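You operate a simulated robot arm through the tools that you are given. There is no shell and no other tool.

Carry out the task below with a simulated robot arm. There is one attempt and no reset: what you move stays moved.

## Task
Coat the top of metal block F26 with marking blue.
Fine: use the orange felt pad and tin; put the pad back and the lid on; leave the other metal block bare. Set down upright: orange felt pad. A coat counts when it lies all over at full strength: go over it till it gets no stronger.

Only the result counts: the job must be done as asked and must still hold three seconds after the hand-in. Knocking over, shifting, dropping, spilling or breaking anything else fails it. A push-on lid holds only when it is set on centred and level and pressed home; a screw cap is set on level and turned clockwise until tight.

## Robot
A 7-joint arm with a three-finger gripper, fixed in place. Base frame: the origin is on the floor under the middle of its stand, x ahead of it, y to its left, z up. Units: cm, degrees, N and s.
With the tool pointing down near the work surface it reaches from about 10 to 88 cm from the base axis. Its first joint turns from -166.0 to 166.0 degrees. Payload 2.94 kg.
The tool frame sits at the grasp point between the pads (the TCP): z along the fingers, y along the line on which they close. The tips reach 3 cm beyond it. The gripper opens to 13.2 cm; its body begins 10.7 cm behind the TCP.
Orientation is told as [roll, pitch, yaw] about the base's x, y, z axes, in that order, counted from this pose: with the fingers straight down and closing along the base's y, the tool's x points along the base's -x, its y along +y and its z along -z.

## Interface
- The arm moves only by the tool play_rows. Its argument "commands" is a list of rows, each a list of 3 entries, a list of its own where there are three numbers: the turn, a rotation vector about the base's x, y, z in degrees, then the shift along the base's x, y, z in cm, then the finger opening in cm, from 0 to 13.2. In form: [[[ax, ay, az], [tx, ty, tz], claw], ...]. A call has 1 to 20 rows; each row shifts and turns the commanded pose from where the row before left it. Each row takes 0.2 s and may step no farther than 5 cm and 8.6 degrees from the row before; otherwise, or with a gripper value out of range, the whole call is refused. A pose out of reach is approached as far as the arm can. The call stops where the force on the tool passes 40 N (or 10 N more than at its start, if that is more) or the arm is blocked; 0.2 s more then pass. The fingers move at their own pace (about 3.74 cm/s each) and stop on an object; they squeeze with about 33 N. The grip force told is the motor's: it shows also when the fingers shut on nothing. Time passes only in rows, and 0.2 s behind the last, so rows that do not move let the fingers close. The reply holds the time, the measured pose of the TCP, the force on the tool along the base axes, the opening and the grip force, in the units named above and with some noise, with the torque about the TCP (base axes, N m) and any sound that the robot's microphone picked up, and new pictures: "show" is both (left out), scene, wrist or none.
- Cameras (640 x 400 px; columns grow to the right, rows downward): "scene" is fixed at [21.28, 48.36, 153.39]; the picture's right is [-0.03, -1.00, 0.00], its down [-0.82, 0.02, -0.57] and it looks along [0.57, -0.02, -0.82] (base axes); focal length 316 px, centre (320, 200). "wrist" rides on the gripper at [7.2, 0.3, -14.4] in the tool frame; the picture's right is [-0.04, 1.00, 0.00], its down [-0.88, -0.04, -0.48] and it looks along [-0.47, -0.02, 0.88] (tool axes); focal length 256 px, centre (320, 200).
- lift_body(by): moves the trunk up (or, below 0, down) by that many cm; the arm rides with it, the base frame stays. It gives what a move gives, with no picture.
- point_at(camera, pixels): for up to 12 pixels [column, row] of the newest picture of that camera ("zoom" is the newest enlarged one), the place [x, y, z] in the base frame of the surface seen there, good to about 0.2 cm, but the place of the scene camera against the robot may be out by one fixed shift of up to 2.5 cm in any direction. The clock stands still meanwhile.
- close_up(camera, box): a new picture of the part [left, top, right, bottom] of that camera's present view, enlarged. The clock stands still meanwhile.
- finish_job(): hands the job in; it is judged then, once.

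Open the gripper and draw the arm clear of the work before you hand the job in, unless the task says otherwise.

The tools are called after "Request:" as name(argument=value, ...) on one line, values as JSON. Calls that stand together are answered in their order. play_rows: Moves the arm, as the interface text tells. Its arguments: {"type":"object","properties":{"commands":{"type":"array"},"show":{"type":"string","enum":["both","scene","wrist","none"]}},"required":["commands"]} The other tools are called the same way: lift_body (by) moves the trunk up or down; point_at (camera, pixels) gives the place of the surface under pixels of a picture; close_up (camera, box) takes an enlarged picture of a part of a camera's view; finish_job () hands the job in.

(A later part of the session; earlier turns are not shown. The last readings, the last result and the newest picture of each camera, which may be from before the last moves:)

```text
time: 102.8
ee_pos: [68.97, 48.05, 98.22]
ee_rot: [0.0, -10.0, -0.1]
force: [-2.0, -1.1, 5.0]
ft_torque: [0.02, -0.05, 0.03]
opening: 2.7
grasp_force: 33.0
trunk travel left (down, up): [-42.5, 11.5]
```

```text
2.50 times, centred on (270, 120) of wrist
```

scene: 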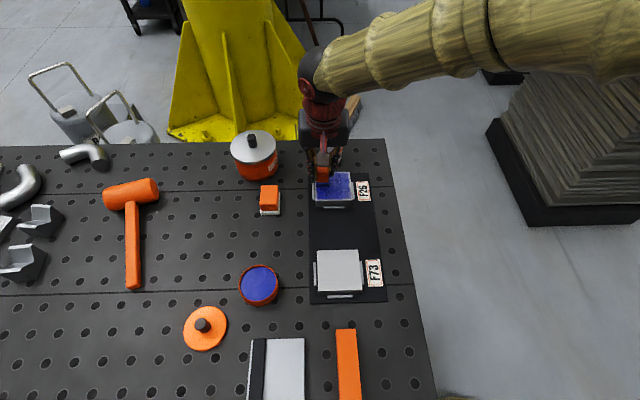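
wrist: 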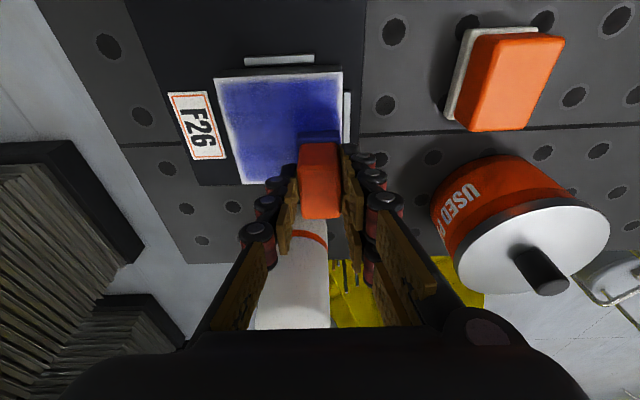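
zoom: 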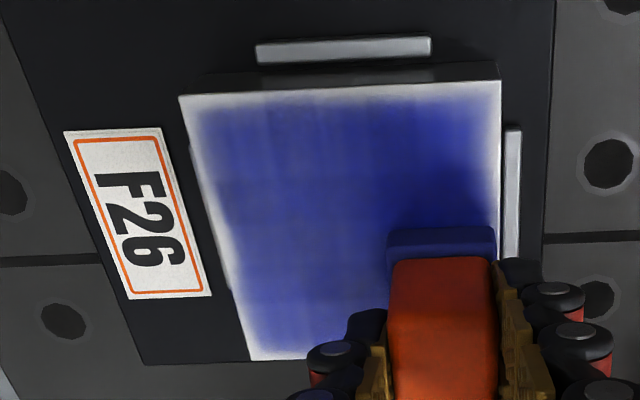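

Looks nearly uniform. I lift and go reload, viewing the block unobstructed from the scene camera on the way.

Request:
play_rows(commands=[[[0, 0, 0], [0, 0, 1], 1.5], [[0, 0, 0], [0, 0, 2], 1.5], [[0, 0, 0], [0, 0, 2], 1.5], [[0, 0, 0], [-3.6, 1.9, 0], 1.5], [[0, 0, 0], [-3.6, 1.9, 0], 1.5], [[0, 0, 0], [0, 0, 0], 1.5]])

Request:
close_up(camera="scene", box=[310, 168, 360, 208])

Request:
close_up(camera="wrist", box=[180, 80, 330, 220])

```text
time: 104.2
ee_pos: [61.83, 51.85, 102.8]
ee_rot: [0.0, -10.0, -0.1]
force: [0.9, -0.9, -1.0]
ft_torque: [-0.01, -0.01, -0.02]
opening: 2.71
grasp_force: 32.7
trunk travel left (down, up): [-42.5, 11.5]
```

scene: 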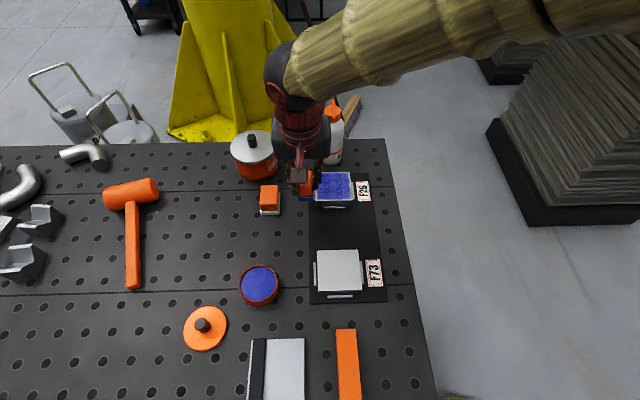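
wrist: 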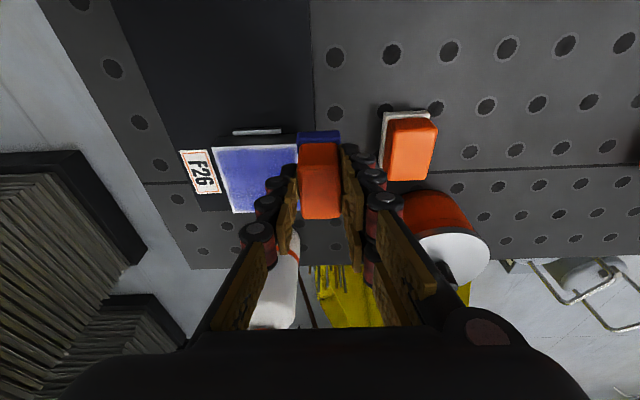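

```text
10.00 times, centred on (335, 188) of scene
```

zoom: 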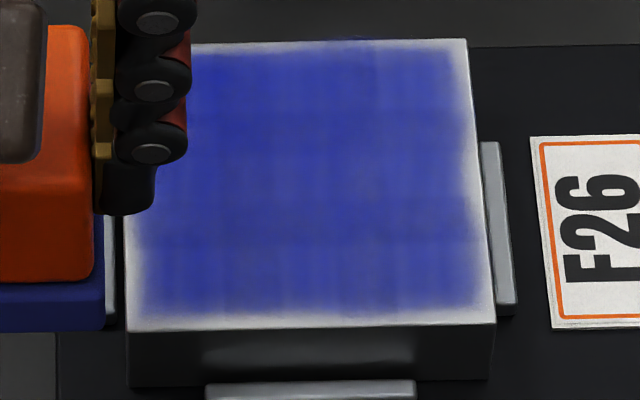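

```text
2.86 times, centred on (255, 150) of wrist
```

zoom: 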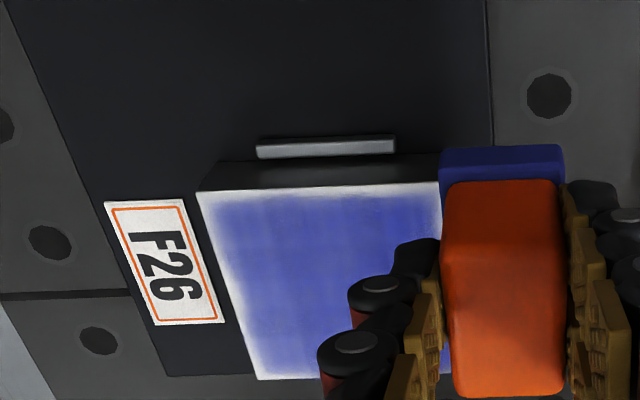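

The coat is even, but a soft pale border (~0.4 cm) remains. I test whether it's real by running the pad half over the near edge.

Request:
play_rows(commands=[[[0, 0, 0], [1.4, -2.9, 0], 1.5], [[0, 0, 0], [0, -0.4, -2], 1.5], [[0, 0, 0], [0, 0, -2], 1.5], [[0, 0, 0], [0, 0, -0.6], 1.5], [[0, 0, 0], [0, 0, -0.35], 1.5], [[0, 0, 0], [0, 0, 0], 1.5], [[0, 0, 0], [0, -0.56, 0], 1.5], [[0, 0, 0], [0, -0.56, 0], 1.5], [[0, 0, 0], [0, -0.56, 0], 1.5], [[0, 0, 0], [0, -0.56, 0], 1.5], [[0, 0, 0], [0, -0.56, 0], 1.5], [[0, 0, 0], [0, -0.56, 0], 1.5], [[0, 0, 0], [0, -0.56, 0], 1.5], [[0, 0, 0], [0, -0.56, 0], 1.5], [[0, 0, 0], [0, -0.56, 0], 1.5], [[0, 0, 0], [0, -0.56, 0], 1.5], [[0, 0, 0], [0, -0.56, 0], 1.5], [[0, 0, 0], [0, -0.56, 0], 1.5], [[0, 0, 0], [0, 0, 0], 1.5]])

Request:
close_up(camera="scene", box=[310, 168, 360, 208])

Request:
close_up(camera="wrist", box=[240, 80, 440, 220])

```text
time: 108.2
ee_pos: [63.11, 41.81, 98.1]
ee_rot: [-0.1, -10.0, -0.1]
force: [0.7, 0.8, -0.8]
ft_torque: [0.02, 0.0, -0.03]
opening: 2.71
grasp_force: 32.8
trunk travel left (down, up): [-42.5, 11.5]
```

scene: 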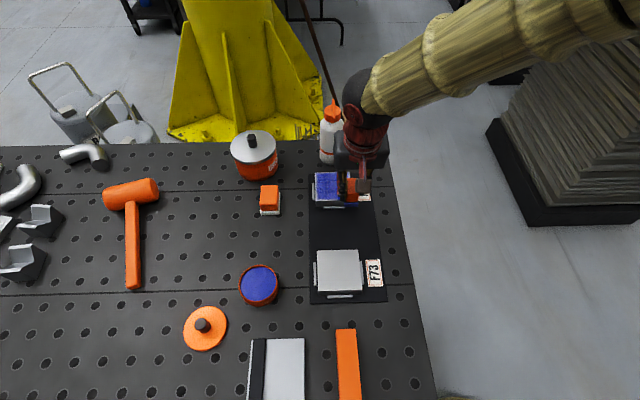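
wrist: 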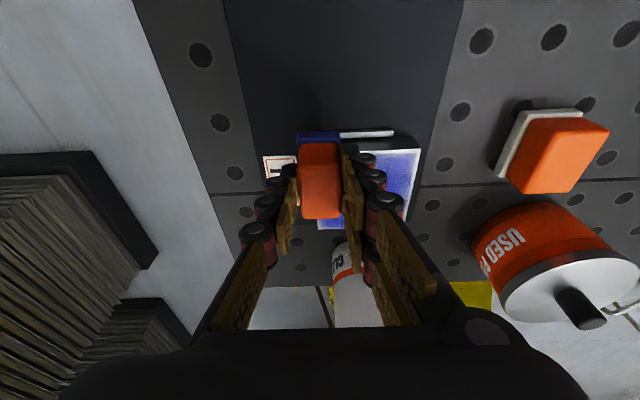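

```text
10.00 times, centred on (335, 188) of scene
```

zoom: 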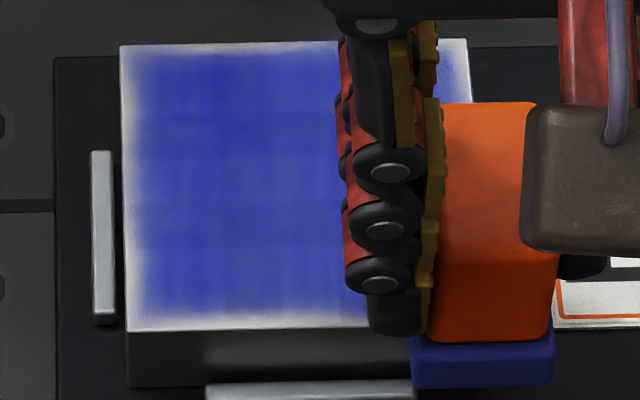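

```text
2.86 times, centred on (340, 150) of wrist
```

zoom: 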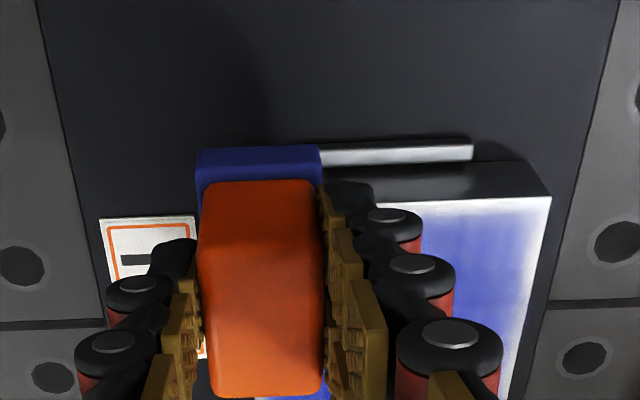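

The reading shows no contact force here (≈0 N), so the pad may be pitched slightly in the grip. I measure the handle's top and the felt.

Request:
point_at(camera="wrist", pixels=[[319, 175], [319, 185], [319, 195], [319, 205], [319, 213], [305, 150], [330, 150], [302, 137], [335, 135], [319, 148], [319, 160]])

Request:
point_at(camera="scene", pixels=[[345, 206], [357, 205], [345, 203], [357, 203], [348, 195], [356, 195], [350, 185], [350, 181], [347, 200]])

Request:
close_up(camera="scene", box=[335, 160, 375, 212])

```text
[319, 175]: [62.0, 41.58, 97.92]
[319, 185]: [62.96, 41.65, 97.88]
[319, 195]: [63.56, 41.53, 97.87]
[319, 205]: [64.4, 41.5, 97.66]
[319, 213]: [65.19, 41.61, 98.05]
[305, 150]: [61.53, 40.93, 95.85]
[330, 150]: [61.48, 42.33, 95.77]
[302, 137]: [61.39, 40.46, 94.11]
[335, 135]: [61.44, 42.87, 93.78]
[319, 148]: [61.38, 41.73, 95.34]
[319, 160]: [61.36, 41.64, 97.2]
```

```text
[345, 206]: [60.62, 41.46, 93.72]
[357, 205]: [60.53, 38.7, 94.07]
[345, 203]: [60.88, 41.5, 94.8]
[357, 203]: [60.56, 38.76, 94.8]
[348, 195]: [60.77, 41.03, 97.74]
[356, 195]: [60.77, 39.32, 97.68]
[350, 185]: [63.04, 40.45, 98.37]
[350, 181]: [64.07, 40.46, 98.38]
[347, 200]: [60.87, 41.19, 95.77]
```

```text
7.69 times, centred on (355, 186) of scene
```

zoom: 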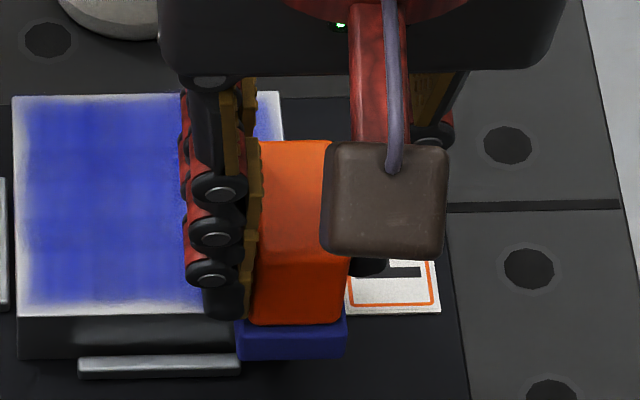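

The pad is level (handle top ≈97.9) but simply not pressed: felt bottom ≈92.85 right at the surface. I press a bit more and sweep along the near edge +y.

Request:
play_rows(commands=[[[0, 0, 0], [0.2, 0.2, -0.15], 1.5], [[0, 0, 0], [0, 0, -0.1], 1.5], [[0, 0, 0], [0, 0, 0], 1.5]], show="none")

```text
time: 109.0
ee_pos: [63.46, 41.96, 98.12]
ee_rot: [0.0, -10.2, -0.1]
force: [-0.6, -1.6, 13.1]
ft_torque: [-0.02, -0.06, -0.04]
opening: 2.74
grasp_force: 32.8
trunk travel left (down, up): [-42.5, 11.5]
```

Now 13 N. I sweep +y along the near edge with the pad overhanging it.

Request:
play_rows(commands=[[[0, 0, 0], [0, -0.3, 0], 1.5], [[0, 0, 0], [0, 0.56, 0], 1.5], [[0, 0, 0], [0, 0.56, 0], 1.5], [[0, 0, 0], [0, 0.56, 0], 1.5], [[0, 0, 0], [0, 0.56, 0], 1.5], [[0, 0, 0], [0, 0.56, 0], 1.5], [[0, 0, 0], [0, 0.56, 0], 1.5], [[0, 0, 0], [0, 0.56, 0], 1.5], [[0, 0, 0], [0, 0.56, 0], 1.5], [[0, 0, 0], [0, 0.56, 0], 1.5], [[0, 0, 0], [0, 0.56, 0], 1.5], [[0, 0, 0], [0, 0.56, 0], 1.5], [[0, 0, 0], [0, 0.56, 0], 1.5], [[0, 0, 0], [0, 0.4, 0], 1.5], [[0, 0, 0], [0, 0, 0], 1.5]])

Request:
close_up(camera="scene", box=[310, 168, 360, 208])

Request:
close_up(camera="wrist", box=[190, 80, 370, 220])

```text
time: 112.2
ee_pos: [63.35, 48.58, 97.98]
ee_rot: [0.1, -10.0, 0.0]
force: [-2.0, -8.2, 26.3]
ft_torque: [-0.3, -0.31, -0.13]
opening: 2.71
grasp_force: 33.1
trunk travel left (down, up): [-42.5, 11.5]
```

scene: 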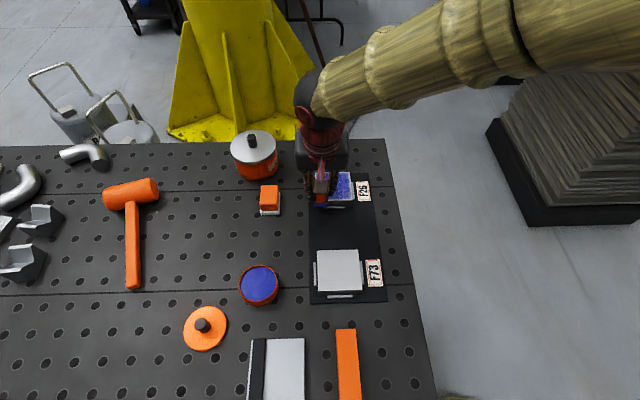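
wrist: 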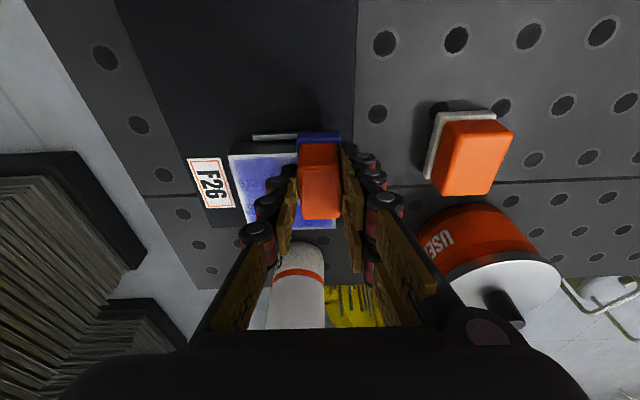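

```text
10.00 times, centred on (335, 188) of scene
```

zoom: 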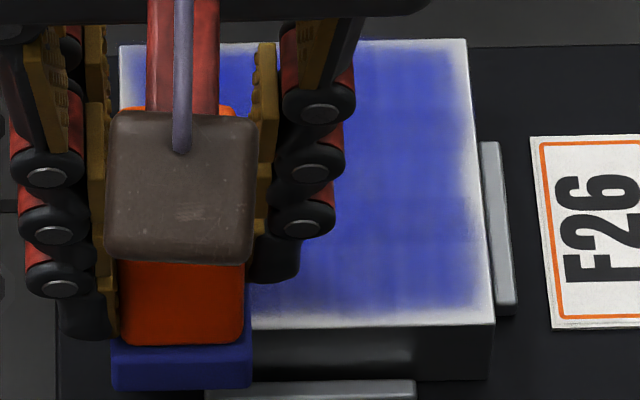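

```text
2.86 times, centred on (280, 150) of wrist
```

zoom: 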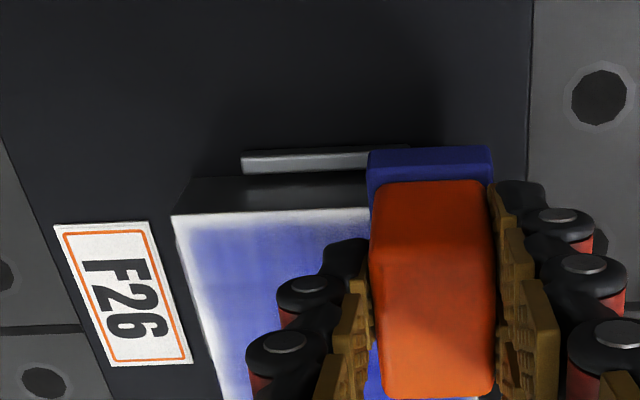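

The border doesn't change with the edge overhung, so it's only a soft rendering edge. I reload once more for a final check pass, concentrating also on the low-y side.

Request:
play_rows(commands=[[[0, 0, 0], [0, 0, 1], 1.5], [[0, 0, 0], [0, 0, 2], 1.5], [[0, 0, 0], [0, 0, 2], 1.5], [[0, 0, 0], [-3.32, 2.12, 0], 1.5], [[0, 0, 0], [-3.32, 2.12, 0], 1.5], [[0, 0, 0], [-3.32, 2.12, 0], 1.5], [[0, 0, 0], [-3.32, 2.12, 0], 1.5], [[0, 0, 0], [-3.32, 2.12, 0], 1.5], [[0, 0, 0], [-3.32, 2.12, 0], 1.5], [[0, 0, 0], [0, 0, 0], 1.5], [[0, 0, 0], [0, 0, -2], 1.5], [[0, 0, 0], [0, 0, -1.8], 1.5], [[0, 0, 0], [0, 0, 0], 1.5], [[0, 0, 0], [0, 0, 0], 1.5]])

Request:
close_up(camera="wrist", box=[220, 80, 420, 240])

```text
time: 115.2
ee_pos: [43.73, 61.5, 99.0]
ee_rot: [0.1, -10.1, 0.0]
force: [-0.3, -0.1, -1.0]
ft_torque: [0.01, -0.02, -0.01]
opening: 2.69
grasp_force: 33.4
trunk travel left (down, up): [-42.5, 11.5]
```

scene: 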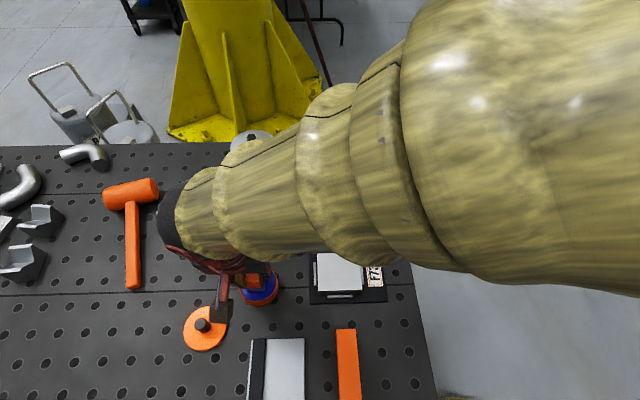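
wrist: 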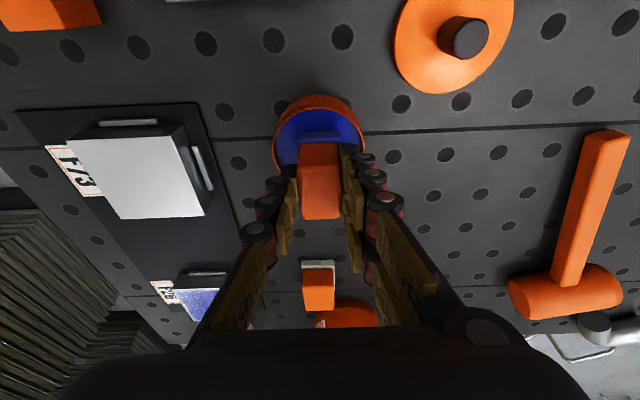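

```text
2.50 times, centred on (320, 160) of wrist
```

zoom: 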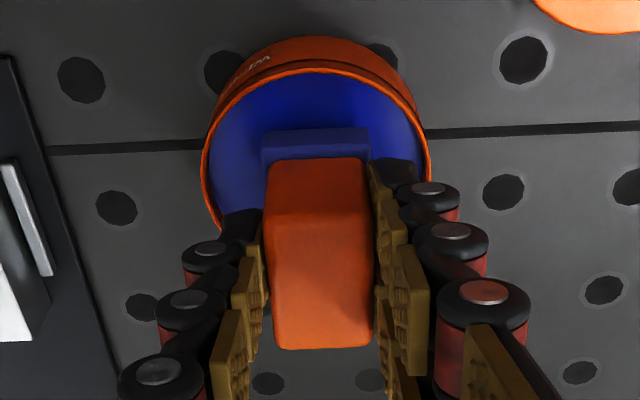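

The pad slid up about 0.2 cm in the grip, nothing serious. I re-centre slightly (−x,−y) and press onto the blue.

Request:
play_rows(commands=[[[0, 0, 0], [-0.35, -0.1, -0.4], 1.5], [[0, 0, 0], [0, 0, -0.3], 1.5], [[0, 0, 0], [0, 0, -0.15], 1.5], [[0, 0, 0], [0, 0, -0.1], 1.5], [[0, 0, 0], [0, 0, 0], 1.5]], show="none")

```text
time: 116.4
ee_pos: [43.32, 61.52, 98.23]
ee_rot: [0.0, -9.9, 0.0]
force: [-0.2, 0.1, -0.7]
ft_torque: [-0.03, 0.02, 0.0]
opening: 2.7
grasp_force: 32.9
trunk travel left (down, up): [-42.5, 11.5]
```

Not in contact yet; lower a little more and dab.

Request:
play_rows(commands=[[[0, 0, 0], [0, -0.1, -0.15], 1.5], [[0, 0, 0], [0, 0, -0.1], 1.5], [[0, 0, 0], [0, 0, -0.08], 1.5], [[0, 0, 0], [0.1, 0, 0], 1.5], [[0, 0, 0], [-0.2, 0, 0], 1.5], [[0, 0, 0], [0.1, 0, 0], 1.5], [[0, 0, 0], [0, 0, 0], 1.5]], show="wrist")

Request:
close_up(camera="wrist", box=[220, 80, 420, 240])

```text
time: 118.0
ee_pos: [43.26, 61.45, 97.92]
ee_rot: [0.2, -10.2, 0.0]
force: [2.8, 4.1, 30.4]
ft_torque: [0.2, -0.04, 0.0]
opening: 2.68
grasp_force: 33.2
trunk travel left (down, up): [-42.5, 11.5]
```

wrist: 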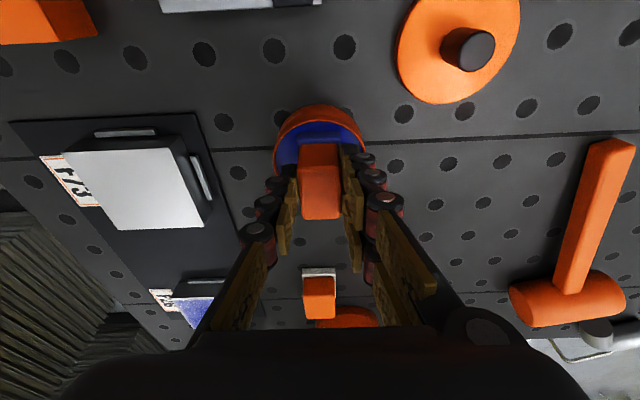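

```text
2.50 times, centred on (320, 160) of wrist
```

zoom: 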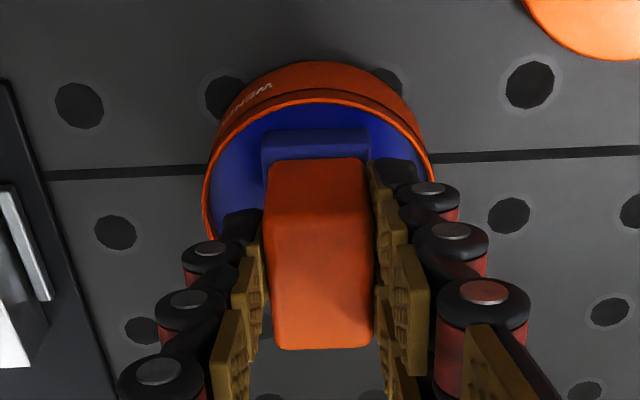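

30 N — a bit strong; stiffness is high, so I'll use finer steps. I lift and carry to the low-y side of F26, stopping just above it.

Request:
play_rows(commands=[[[0, 0, 0], [0, 0, 0.3], 1.5], [[0, 0, 0], [0, 0, 0.7], 1.5], [[0, 0, 0], [0, 0, 2], 1.5], [[0, 0, 0], [0, 0, 2], 1.5], [[0, 0, 0], [3.05, -2.78, 0], 1.5], [[0, 0, 0], [3.05, -2.78, 0], 1.5], [[0, 0, 0], [3.05, -2.78, 0], 1.5], [[0, 0, 0], [3.05, -2.78, 0], 1.5], [[0, 0, 0], [3.05, -2.78, 0], 1.5], [[0, 0, 0], [3.05, -2.78, 0], 1.5], [[0, 0, 0], [3.05, -2.78, 0], 1.5], [[0, 0, 0], [0, 0, 0], 1.5], [[0, 0, 0], [0, 0, -2], 1.5], [[0, 0, 0], [0, 0, -2], 1.5], [[0, 0, 0], [0, 0, -0.5], 1.5], [[0, 0, 0], [0, 0, -0.2], 1.5], [[0, 0, 0], [0, 0, 0], 1.5]])

Request:
close_up(camera="scene", box=[310, 168, 360, 208])

```text
time: 121.6
ee_pos: [64.49, 41.83, 98.02]
ee_rot: [-0.1, -9.9, 0.0]
force: [-0.4, -0.7, -0.4]
ft_torque: [-0.01, 0.04, -0.01]
opening: 2.71
grasp_force: 33.1
trunk travel left (down, up): [-42.5, 11.5]
```

scene: 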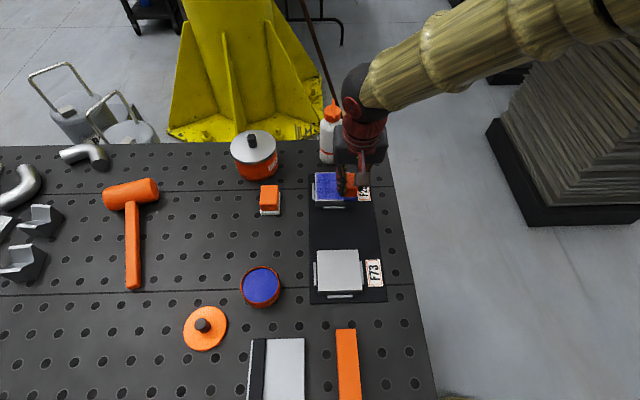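
wrist: 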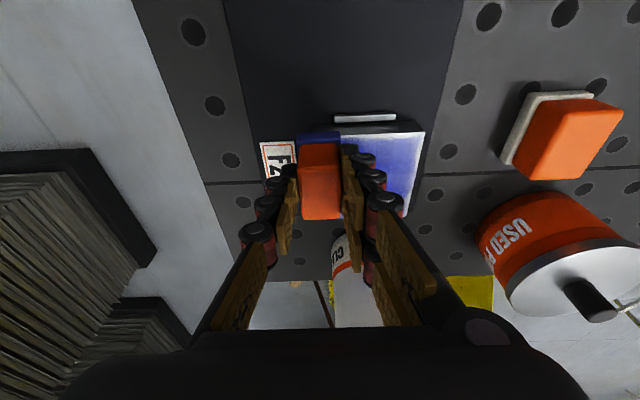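

```text
10.00 times, centred on (335, 188) of scene
```

zoom: 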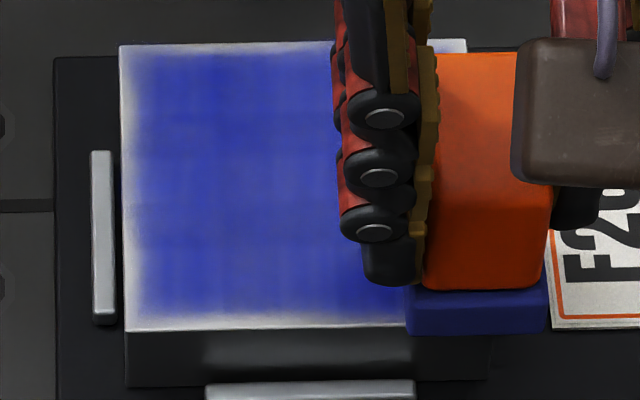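

Just above the surface. I lower by fine steps to contact.

Request:
play_rows(commands=[[[0, 0, 0], [0, 0, -0.1], 1.5], [[0, 0, 0], [0, 0, -0.05], 1.5], [[0, 0, 0], [0, 0, 0], 1.5]], show="none")

```text
time: 122.4
ee_pos: [64.55, 41.88, 98.1]
ee_rot: [0.0, -10.0, 0.0]
force: [1.1, -0.5, 2.1]
ft_torque: [0.02, -0.05, -0.01]
opening: 2.68
grasp_force: 33.1
trunk travel left (down, up): [-42.5, 11.5]
```

Light contact. I press 0.08 more and sweep +x along the low-y edge and back slightly inward.

Request:
play_rows(commands=[[[0, 0, 0], [0, 0, -0.08], 1.5], [[0, 0, 0], [0.58, 0, 0], 1.5], [[0, 0, 0], [0.58, 0, 0], 1.5], [[0, 0, 0], [0.58, 0, 0], 1.5], [[0, 0, 0], [0.58, 0, 0], 1.5], [[0, 0, 0], [0.58, 0, 0], 1.5], [[0, 0, 0], [0.58, 0, 0], 1.5], [[0, 0, 0], [0.58, 0, 0], 1.5], [[0, 0, 0], [0.58, 0, 0], 1.5], [[0, 0, 0], [0.5, 0, 0], 1.5], [[0, 0, 0], [-0.58, 0.2, 0], 1.5], [[0, 0, 0], [-0.58, 0.2, 0], 1.5], [[0, 0, 0], [-0.58, 0.1, 0], 1.5], [[0, 0, 0], [-0.58, 0, 0], 1.5], [[0, 0, 0], [-0.58, 0, 0], 1.5], [[0, 0, 0], [-0.58, 0, 0], 1.5], [[0, 0, 0], [-0.58, 0, 0], 1.5], [[0, 0, 0], [-0.58, 0, 0], 1.5], [[0, 0, 0], [-0.58, 0, 0], 1.5], [[0, 0, 0], [0, 0, 0], 1.5]])

Request:
close_up(camera="wrist", box=[240, 80, 440, 220])

Request:
close_up(camera="scene", box=[310, 168, 360, 208])

```text
time: 126.6
ee_pos: [64.55, 42.16, 98.07]
ee_rot: [0.1, -10.1, 0.0]
force: [7.0, 0.1, 22.4]
ft_torque: [0.03, -0.45, -0.03]
opening: 2.7
grasp_force: 33.4
trunk travel left (down, up): [-42.5, 11.5]
```

scene: 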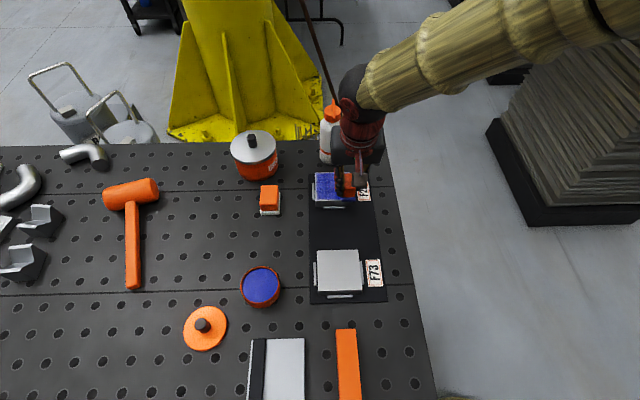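
wrist: 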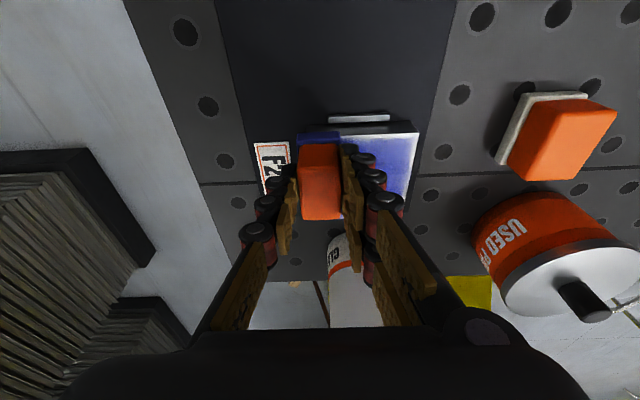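

```text
2.86 times, centred on (340, 150) of wrist
```

zoom: 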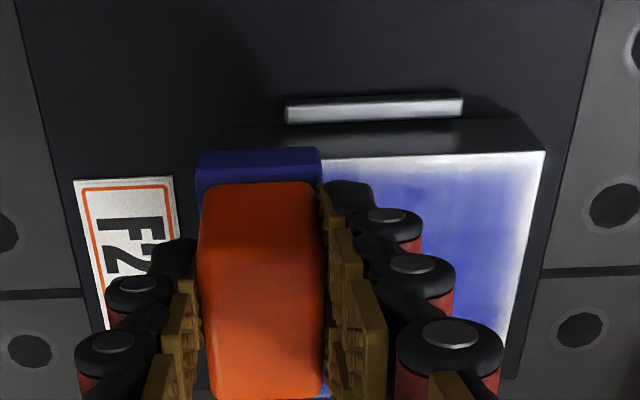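

```text
10.00 times, centred on (335, 188) of scene
```

zoom: 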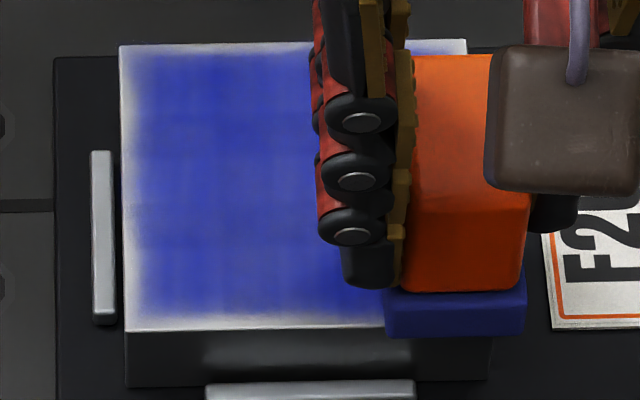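

The tin in the scene picture seems to have moved slightly (now ~(261,286) vs (258,285)). I check its position closely.

Request:
close_up(camera="scene", box=[225, 255, 305, 310])

Request:
point_at(camera="zoom", pixels=[[120, 215], [440, 215], [280, 90], [280, 350], [285, 210], [160, 215], [400, 215]])

```text
7.27 times, centred on (265, 282) of scene
```

zoom: 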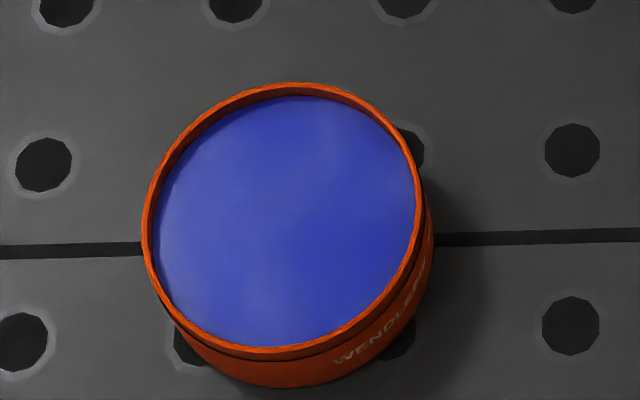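

```text
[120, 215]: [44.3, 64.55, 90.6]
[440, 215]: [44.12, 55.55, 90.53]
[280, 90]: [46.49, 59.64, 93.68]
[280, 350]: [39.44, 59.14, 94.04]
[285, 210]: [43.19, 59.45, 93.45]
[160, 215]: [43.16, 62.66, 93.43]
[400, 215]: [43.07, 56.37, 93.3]
```

The tin is within ~0.25 cm of its place, so that's fine. I ease the pressure and run another full raster with the fresh load: near row +y, middle row −y.

Request:
play_rows(commands=[[[0, 0, 0], [0, 0, 0.06], 1.5], [[0, 0, 0], [0, 0.6, 0], 1.5], [[0, 0, 0], [0, 0.6, 0], 1.5], [[0, 0, 0], [0, 0.6, 0], 1.5], [[0, 0, 0], [0, 0.6, 0], 1.5], [[0, 0, 0], [0, 0.6, 0], 1.5], [[0, 0, 0], [0, 0.6, 0], 1.5], [[0, 0, 0], [0, 0.6, 0], 1.5], [[0, 0, 0], [0, 0.6, 0], 1.5], [[0, 0, 0], [0, 0.6, 0], 1.5], [[0, 0, 0], [0, 0.6, 0], 1.5], [[0, 0, 0], [0, 0.5, 0], 1.5], [[0, 0, 0], [0.6, 0, 0], 1.5], [[0, 0, 0], [0.6, 0, 0], 1.5], [[0, 0, 0], [0.6, 0, 0], 1.5], [[0, 0, 0], [0.6, 0, 0], 1.5], [[0, 0, 0], [0.6, 0, 0], 1.5], [[0, 0, 0], [0.6, 0, 0], 1.5], [[0, 0, 0], [0.6, 0, 0], 1.5], [[0, 0, 0], [0, 0, 0], 1.5]], show="none")

Request:
close_up(camera="scene", box=[310, 168, 360, 208])

```text
time: 130.8
ee_pos: [68.66, 48.84, 98.02]
ee_rot: [0.0, -10.1, 0.0]
force: [-3.0, 1.0, 9.9]
ft_torque: [0.08, 0.09, 0.0]
opening: 2.69
grasp_force: 32.9
trunk travel left (down, up): [-42.5, 11.5]
```

```text
10.00 times, centred on (335, 188) of scene
```

zoom: 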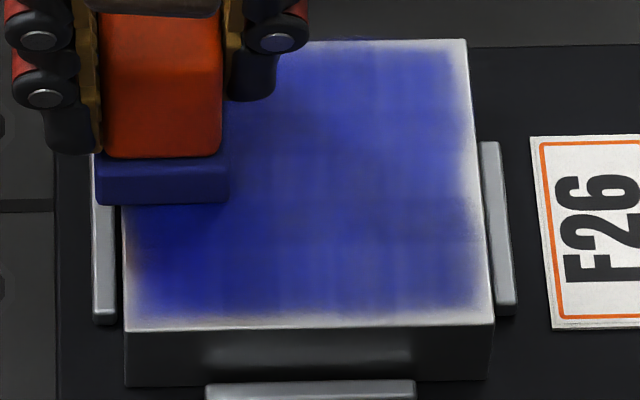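

Saturated-looking blue now. I finish the raster: far row in −y with overhang.

Request:
play_rows(commands=[[[0, 0, 0], [0.5, 0, 0], 1.5], [[0, 0, 0], [0.4, -0.3, 0], 1.5], [[0, 0, 0], [0, -0.6, 0], 1.5], [[0, 0, 0], [0, -0.6, 0], 1.5], [[0, 0, 0], [0, -0.6, 0], 1.5], [[0, 0, 0], [0, -0.6, 0], 1.5], [[0, 0, 0], [0, -0.6, 0], 1.5], [[0, 0, 0], [0, -0.6, 0], 1.5], [[0, 0, 0], [0, -0.6, 0], 1.5], [[0, 0, 0], [0, -0.6, 0], 1.5], [[0, 0, 0], [0, -0.6, 0], 1.5], [[0, 0, 0], [0, -0.6, 0], 1.5], [[0, 0, 0], [0, -0.6, 0], 1.5], [[0, 0, 0], [-0.6, 0, 0], 1.5], [[0, 0, 0], [-0.6, 0, 0], 1.5], [[0, 0, 0], [-0.6, 0.1, 0], 1.5], [[0, 0, 0], [-0.6, 0.2, 0], 1.5], [[0, 0, 0], [0, 0.6, 0], 1.5], [[0, 0, 0], [0, 0.6, 0], 1.5], [[0, 0, 0], [0, 0, 0], 1.5]])

Request:
close_up(camera="scene", box=[310, 168, 360, 208])

Request:
close_up(camera="wrist", box=[220, 60, 420, 200])

```text
time: 135.0
ee_pos: [67.12, 43.29, 98.03]
ee_rot: [0.0, -10.0, -0.1]
force: [0.2, -2.5, 9.3]
ft_torque: [-0.12, -0.01, -0.03]
opening: 2.7
grasp_force: 32.9
trunk travel left (down, up): [-42.5, 11.5]
```

scene: 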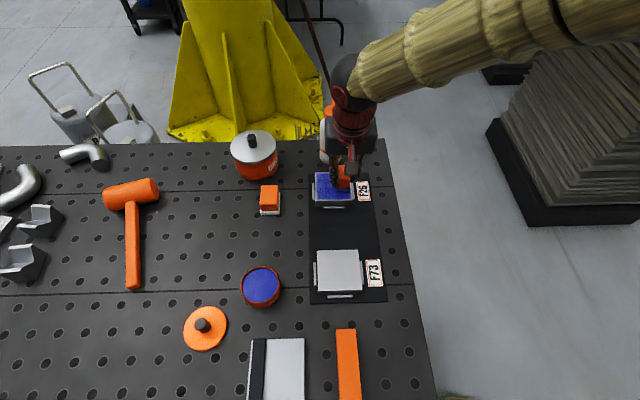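
wrist: 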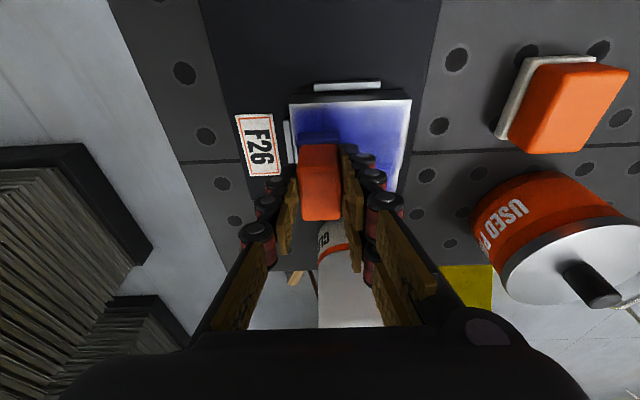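

```text
10.00 times, centred on (335, 188) of scene
```

zoom: 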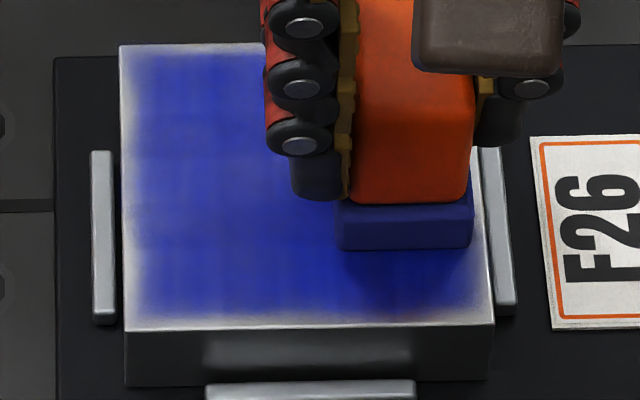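

```text
2.86 times, centred on (320, 130) of wrist
```

zoom: 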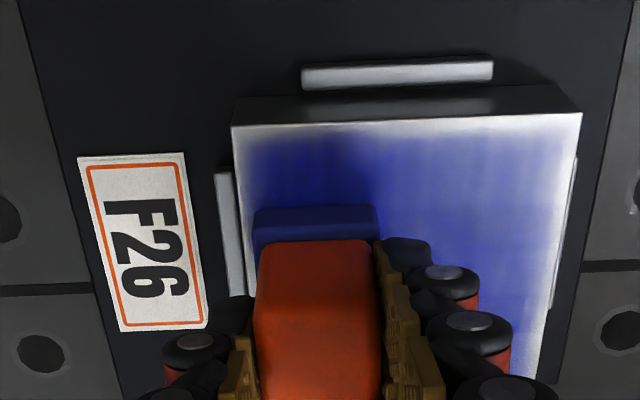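

The felt stays dark while rubbing, suggesting the coat takes no more. I lift and move aside to view the whole top unobstructed.

Request:
play_rows(commands=[[[0, 0, 0], [0, 0, 1], 1.5], [[0, 0, 0], [0, 0, 2], 1.5], [[0, 0, 0], [0, 0, 2], 1.5], [[0, 0, 0], [-3, 3, 0], 1.5], [[0, 0, 0], [-3, 3, 0], 1.5], [[0, 0, 0], [-3, 3, 0], 1.5], [[0, 0, 0], [-3, 3, 0], 1.5], [[0, 0, 0], [0, 0, 0], 1.5]])

Request:
close_up(camera="scene", box=[310, 168, 360, 208])

Request:
close_up(camera="wrist", box=[140, 130, 300, 270])

```text
time: 136.8
ee_pos: [55.25, 55.63, 102.78]
ee_rot: [0.0, -10.0, 0.0]
force: [-0.2, -0.3, -0.7]
ft_torque: [0.04, 0.02, -0.01]
opening: 2.7
grasp_force: 32.8
trunk travel left (down, up): [-42.5, 11.5]
```

scene: 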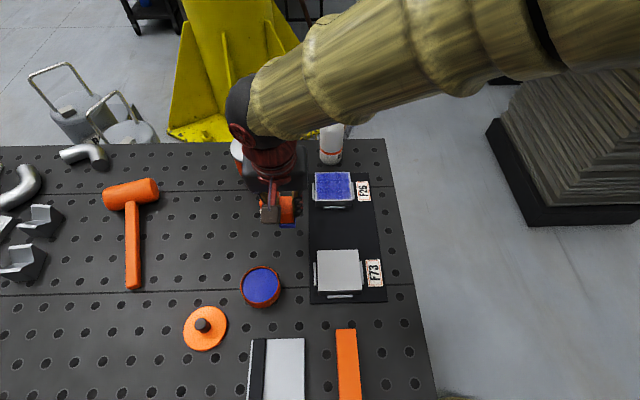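
wrist: 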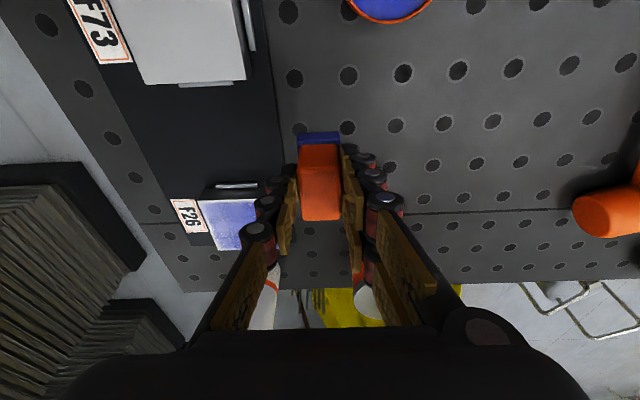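

```text
10.00 times, centred on (335, 188) of scene
```

zoom: 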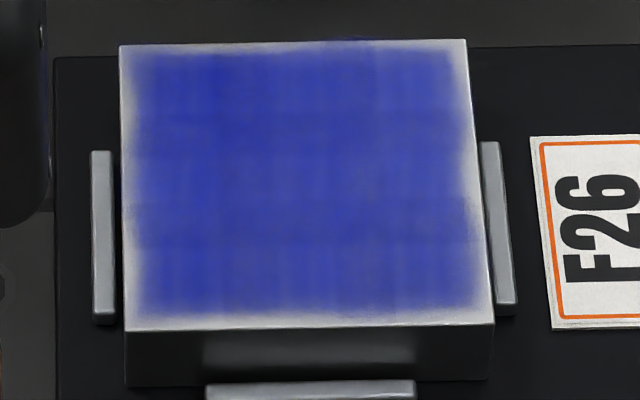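

```text
2.86 times, centred on (220, 200) of wrist
```

zoom: 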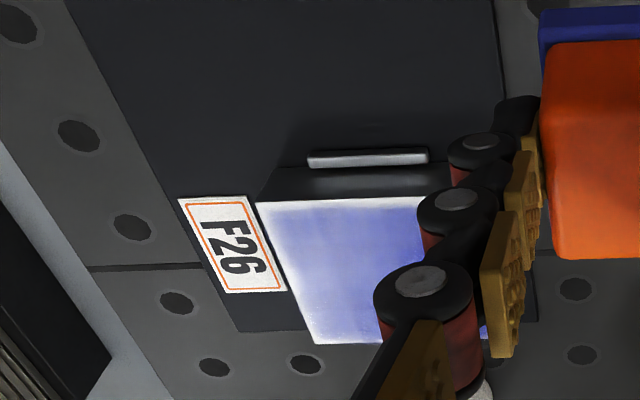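

The coat looks uniform (cells appear as a 4×4 grid with a soft rendered border). For safety I'll do one more scrub of the corners with the still-dark felt, beginning at the far-right corner.

Request:
play_rows(commands=[[[0, 0, 0], [2.85, -2.68, 0], 1.5], [[0, 0, 0], [2.85, -2.68, 0], 1.5], [[0, 0, 0], [2.85, -2.68, 0], 1.5], [[0, 0, 0], [2.85, -2.68, 0], 1.5], [[0, 0, 0], [2.85, -2.68, 0], 1.5], [[0, 0, 0], [0, 0, 0], 1.5], [[0, 0, 0], [0, 0, -2], 1.5], [[0, 0, 0], [0, 0, -2], 1.5], [[0, 0, 0], [0, 0, -0.6], 1.5], [[0, 0, 0], [0, 0, -0.25], 1.5], [[0, 0, 0], [0, 0, -0.1], 1.5], [[0, 0, 0], [0, 0, 0], 1.5]], show="none")

```text
time: 139.4
ee_pos: [69.4, 41.98, 97.89]
ee_rot: [0.1, -10.0, 0.0]
force: [-0.5, 0.3, -0.5]
ft_torque: [-0.01, 0.02, -0.02]
opening: 2.72
grasp_force: 33.8
trunk travel left (down, up): [-42.5, 11.5]
```

No contact yet; I lower in fine steps.

Request:
play_rows(commands=[[[0, 0, 0], [0, 0, -0.06], 1.5], [[0, 0, 0], [0, 0, -0.06], 1.5], [[0, 0, 0], [0, 0, 0], 1.5]], show="none")

```text
time: 140.2
ee_pos: [69.46, 42.11, 98.05]
ee_rot: [0.1, -10.1, -0.1]
force: [0.7, -0.9, 6.7]
ft_torque: [0.06, 0.04, 0.02]
opening: 2.71
grasp_force: 33.7
trunk travel left (down, up): [-42.5, 11.5]
```

Contact at 6.7 N. I scrub the far-right corner, then sweep −x along the low-y side to the near-right corner.

Request:
play_rows(commands=[[[0, 0, 0], [-0.7, 0, -0.02], 1.5], [[0, 0, 0], [0.7, 0.2, 0], 1.5], [[0, 0, 0], [-0.7, 0.2, 0], 1.5], [[0, 0, 0], [0.7, 0.2, 0], 1.5], [[0, 0, 0], [-0.7, 0.2, 0], 1.5], [[0, 0, 0], [0.7, 0, 0], 1.5], [[0, 0, 0], [0, -0.6, 0], 1.5], [[0, 0, 0], [-0.6, -0.2, 0], 1.5], [[0, 0, 0], [-0.6, 0, 0], 1.5], [[0, 0, 0], [-0.6, 0, 0], 1.5], [[0, 0, 0], [-0.6, 0, 0], 1.5], [[0, 0, 0], [-0.6, 0, 0], 1.5], [[0, 0, 0], [-0.6, 0, 0], 1.5], [[0, 0, 0], [-0.6, 0, 0], 1.5], [[0, 0, 0], [-0.6, 0, 0], 1.5], [[0, 0, 0], [-0.4, 0, 0], 1.5], [[0, 0, 0], [0.7, 0.2, 0], 1.5], [[0, 0, 0], [-0.7, 0.2, 0], 1.5], [[0, 0, 0], [0.7, 0.2, 0], 1.5], [[0, 0, 0], [0, 0, 0], 1.5]], show="none")

Request:
close_up(camera="scene", box=[310, 168, 360, 208])

```text
time: 144.4
ee_pos: [64.63, 42.54, 97.87]
ee_rot: [0.0, -9.9, 0.0]
force: [-6.2, -3.0, 20.4]
ft_torque: [-0.09, 0.11, 0.03]
opening: 2.72
grasp_force: 33.1
trunk travel left (down, up): [-42.5, 11.5]
```

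```text
10.00 times, centred on (335, 188) of scene
```

zoom: 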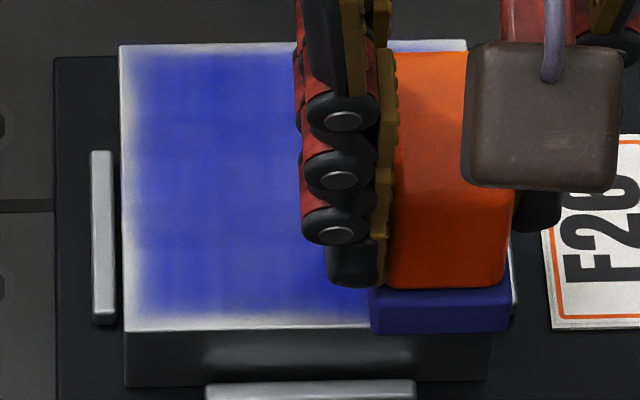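

Next: ease slightly, sweep +y to the near-left corner, scrub, then +x along the high-y side.

Request:
play_rows(commands=[[[0, 0, 0], [0, 0.6, 0.06], 1.5], [[0, 0, 0], [0, 0.6, 0], 1.5], [[0, 0, 0], [0, 0.6, 0], 1.5], [[0, 0, 0], [0, 0.6, 0], 1.5], [[0, 0, 0], [0, 0.6, 0], 1.5], [[0, 0, 0], [0, 0.6, 0], 1.5], [[0, 0, 0], [0, 0.6, 0], 1.5], [[0, 0, 0], [0, 0.6, 0], 1.5], [[0, 0, 0], [0, 0.6, 0], 1.5], [[0, 0, 0], [0, 0.6, 0], 1.5], [[0, 0, 0], [-0.6, 0.1, 0], 1.5], [[0, 0, 0], [0.6, 0.1, 0], 1.5], [[0, 0, 0], [0.6, 0, 0], 1.5], [[0, 0, 0], [0.6, 0, 0], 1.5], [[0, 0, 0], [0.6, 0, 0], 1.5], [[0, 0, 0], [0.6, 0, 0], 1.5], [[0, 0, 0], [0.6, 0, 0], 1.5], [[0, 0, 0], [0.6, 0, 0], 1.5], [[0, 0, 0], [0.6, 0, 0], 1.5], [[0, 0, 0], [0.6, 0, 0], 1.5]], show="none")

Request:
close_up(camera="scene", box=[310, 168, 360, 208])

```text
time: 148.6
ee_pos: [69.75, 48.9, 97.89]
ee_rot: [0.1, -10.1, 0.0]
force: [1.6, 1.1, 4.7]
ft_torque: [0.06, 0.01, -0.03]
opening: 2.71
grasp_force: 32.6
trunk travel left (down, up): [-42.5, 11.5]
```

```text
10.00 times, centred on (335, 188) of scene
```

zoom: 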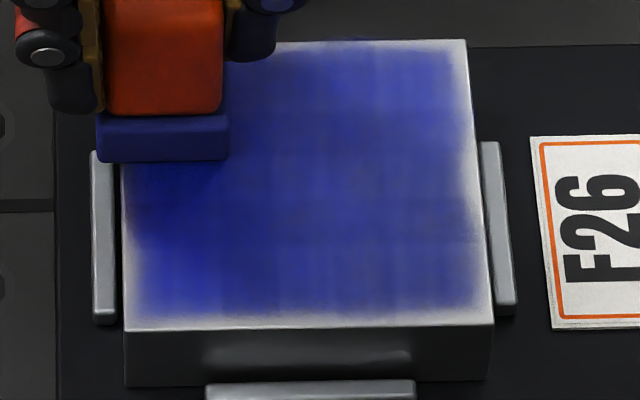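

No visible strengthening any more. A last scrub at the far-left corner and along the far edge, then I lift off.

Request:
play_rows(commands=[[[0, 0, 0], [-0.7, -0.2, -0.03], 1.5], [[0, 0, 0], [0.7, -0.2, 0], 1.5], [[0, 0, 0], [-0.7, -0.2, 0], 1.5], [[0, 0, 0], [0.7, 0.4, 0], 1.5], [[0, 0, 0], [-0.7, -0.2, 0], 1.5], [[0, 0, 0], [0.6, -0.4, 0], 1.5], [[0, 0, 0], [0, -0.6, 0], 1.5], [[0, 0, 0], [0, -0.6, 0], 1.5], [[0, 0, 0], [0, -0.6, 0], 1.5], [[0, 0, 0], [0, -0.6, 0], 1.5], [[0, 0, 0], [0, -0.6, 0], 1.5], [[0, 0, 0], [-0.5, -0.6, 0], 1.5], [[0, 0, 0], [-0.6, 0, 0], 1.5], [[0, 0, 0], [-0.6, 0.3, 0], 1.5], [[0, 0, 0], [0, 0, 1], 1.5], [[0, 0, 0], [0, 0, 2], 1.5], [[0, 0, 0], [0, 0, 2], 1.5], [[0, 0, 0], [-3, 3, 0], 1.5], [[0, 0, 0], [-3, 3, 0], 1.5], [[0, 0, 0], [-3, 3, 0], 1.5]])

Request:
close_up(camera="scene", box=[310, 168, 360, 208])

```text
time: 152.8
ee_pos: [59.04, 53.83, 102.28]
ee_rot: [0.0, -10.1, 0.0]
force: [-0.3, 1.0, -0.3]
ft_torque: [0.02, -0.01, 0.0]
opening: 2.68
grasp_force: 33.3
trunk travel left (down, up): [-42.5, 11.5]
```

scene: 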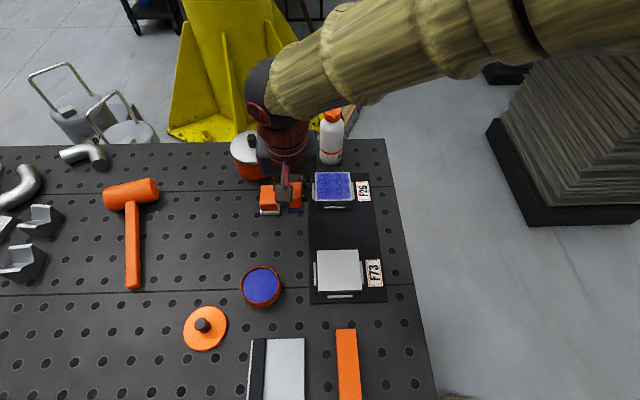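
wrist: 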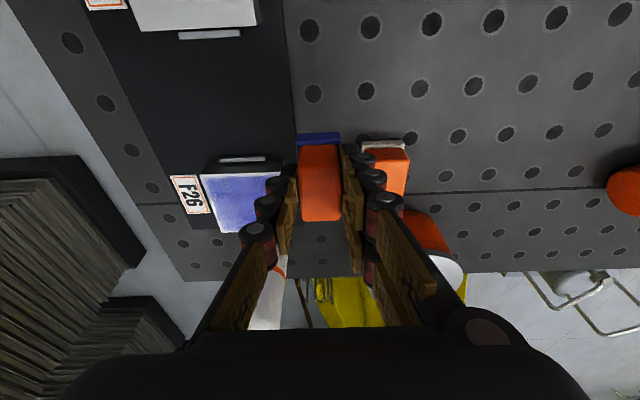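

```text
10.00 times, centred on (335, 188) of scene
```

zoom: 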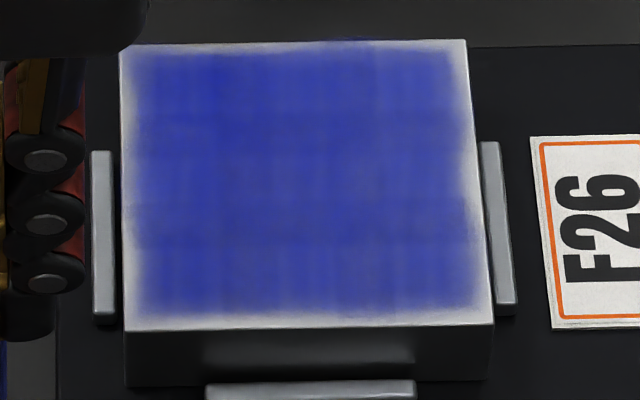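

Coat complete and uniform. Now I carry the pad back to its home spot at (55,60), moving −x first to stay clear of the larger pad, and descend most of the way.

Request:
play_rows(commands=[[[0, 0, 0], [-2, 0, 0], 1.5], [[0, 0, 0], [-2.1, 0.2, 0], 1.5], [[0, 0, 0], [0, 3, 0], 1.5], [[0, 0, 0], [0, 3, 0], 1.5], [[0, 0, 0], [0, 0, 0], 1.5], [[0, 0, 0], [0, 0, -2.5], 1.5], [[0, 0, 0], [0, 0, -2.5], 1.5], [[0, 0, 0], [0, 0, -1], 1.5], [[0, 0, 0], [0, 0, 0], 1.5]])

Request:
close_up(camera="wrist", box=[240, 100, 400, 240])

Request:
close_up(camera="scene", box=[240, 175, 310, 255])

```text
time: 154.8
ee_pos: [54.79, 59.84, 96.7]
ee_rot: [0.0, -10.1, 0.1]
force: [0.4, 0.3, -0.1]
ft_torque: [0.02, 0.02, 0.03]
opening: 2.71
grasp_force: 32.8
trunk travel left (down, up): [-42.5, 11.5]
```

scene: 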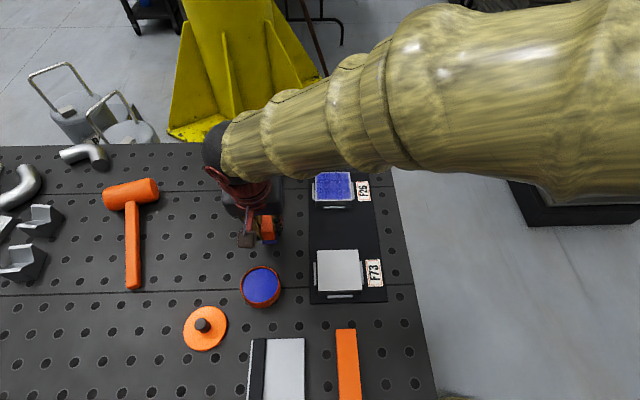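
wrist: 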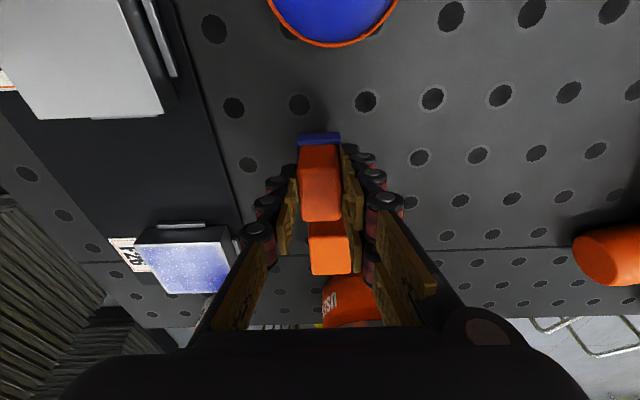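

```text
2.86 times, centred on (320, 170) of wrist
```

zoom: 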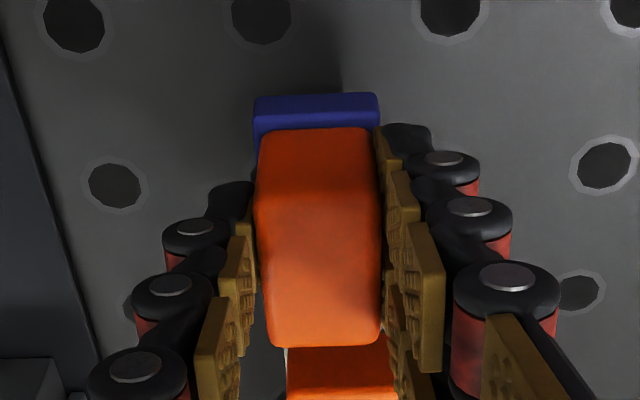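

```text
5.00 times, centred on (275, 215) of scene
```

zoom: 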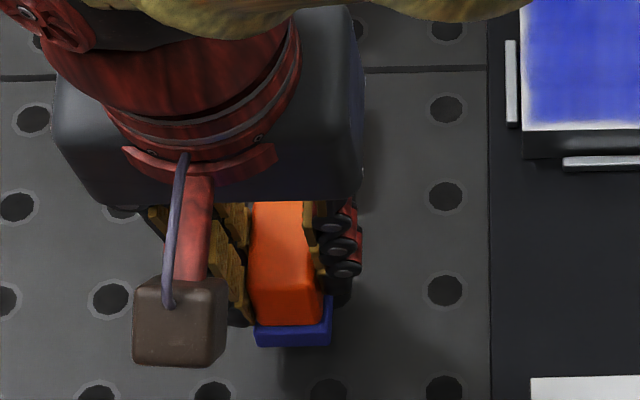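

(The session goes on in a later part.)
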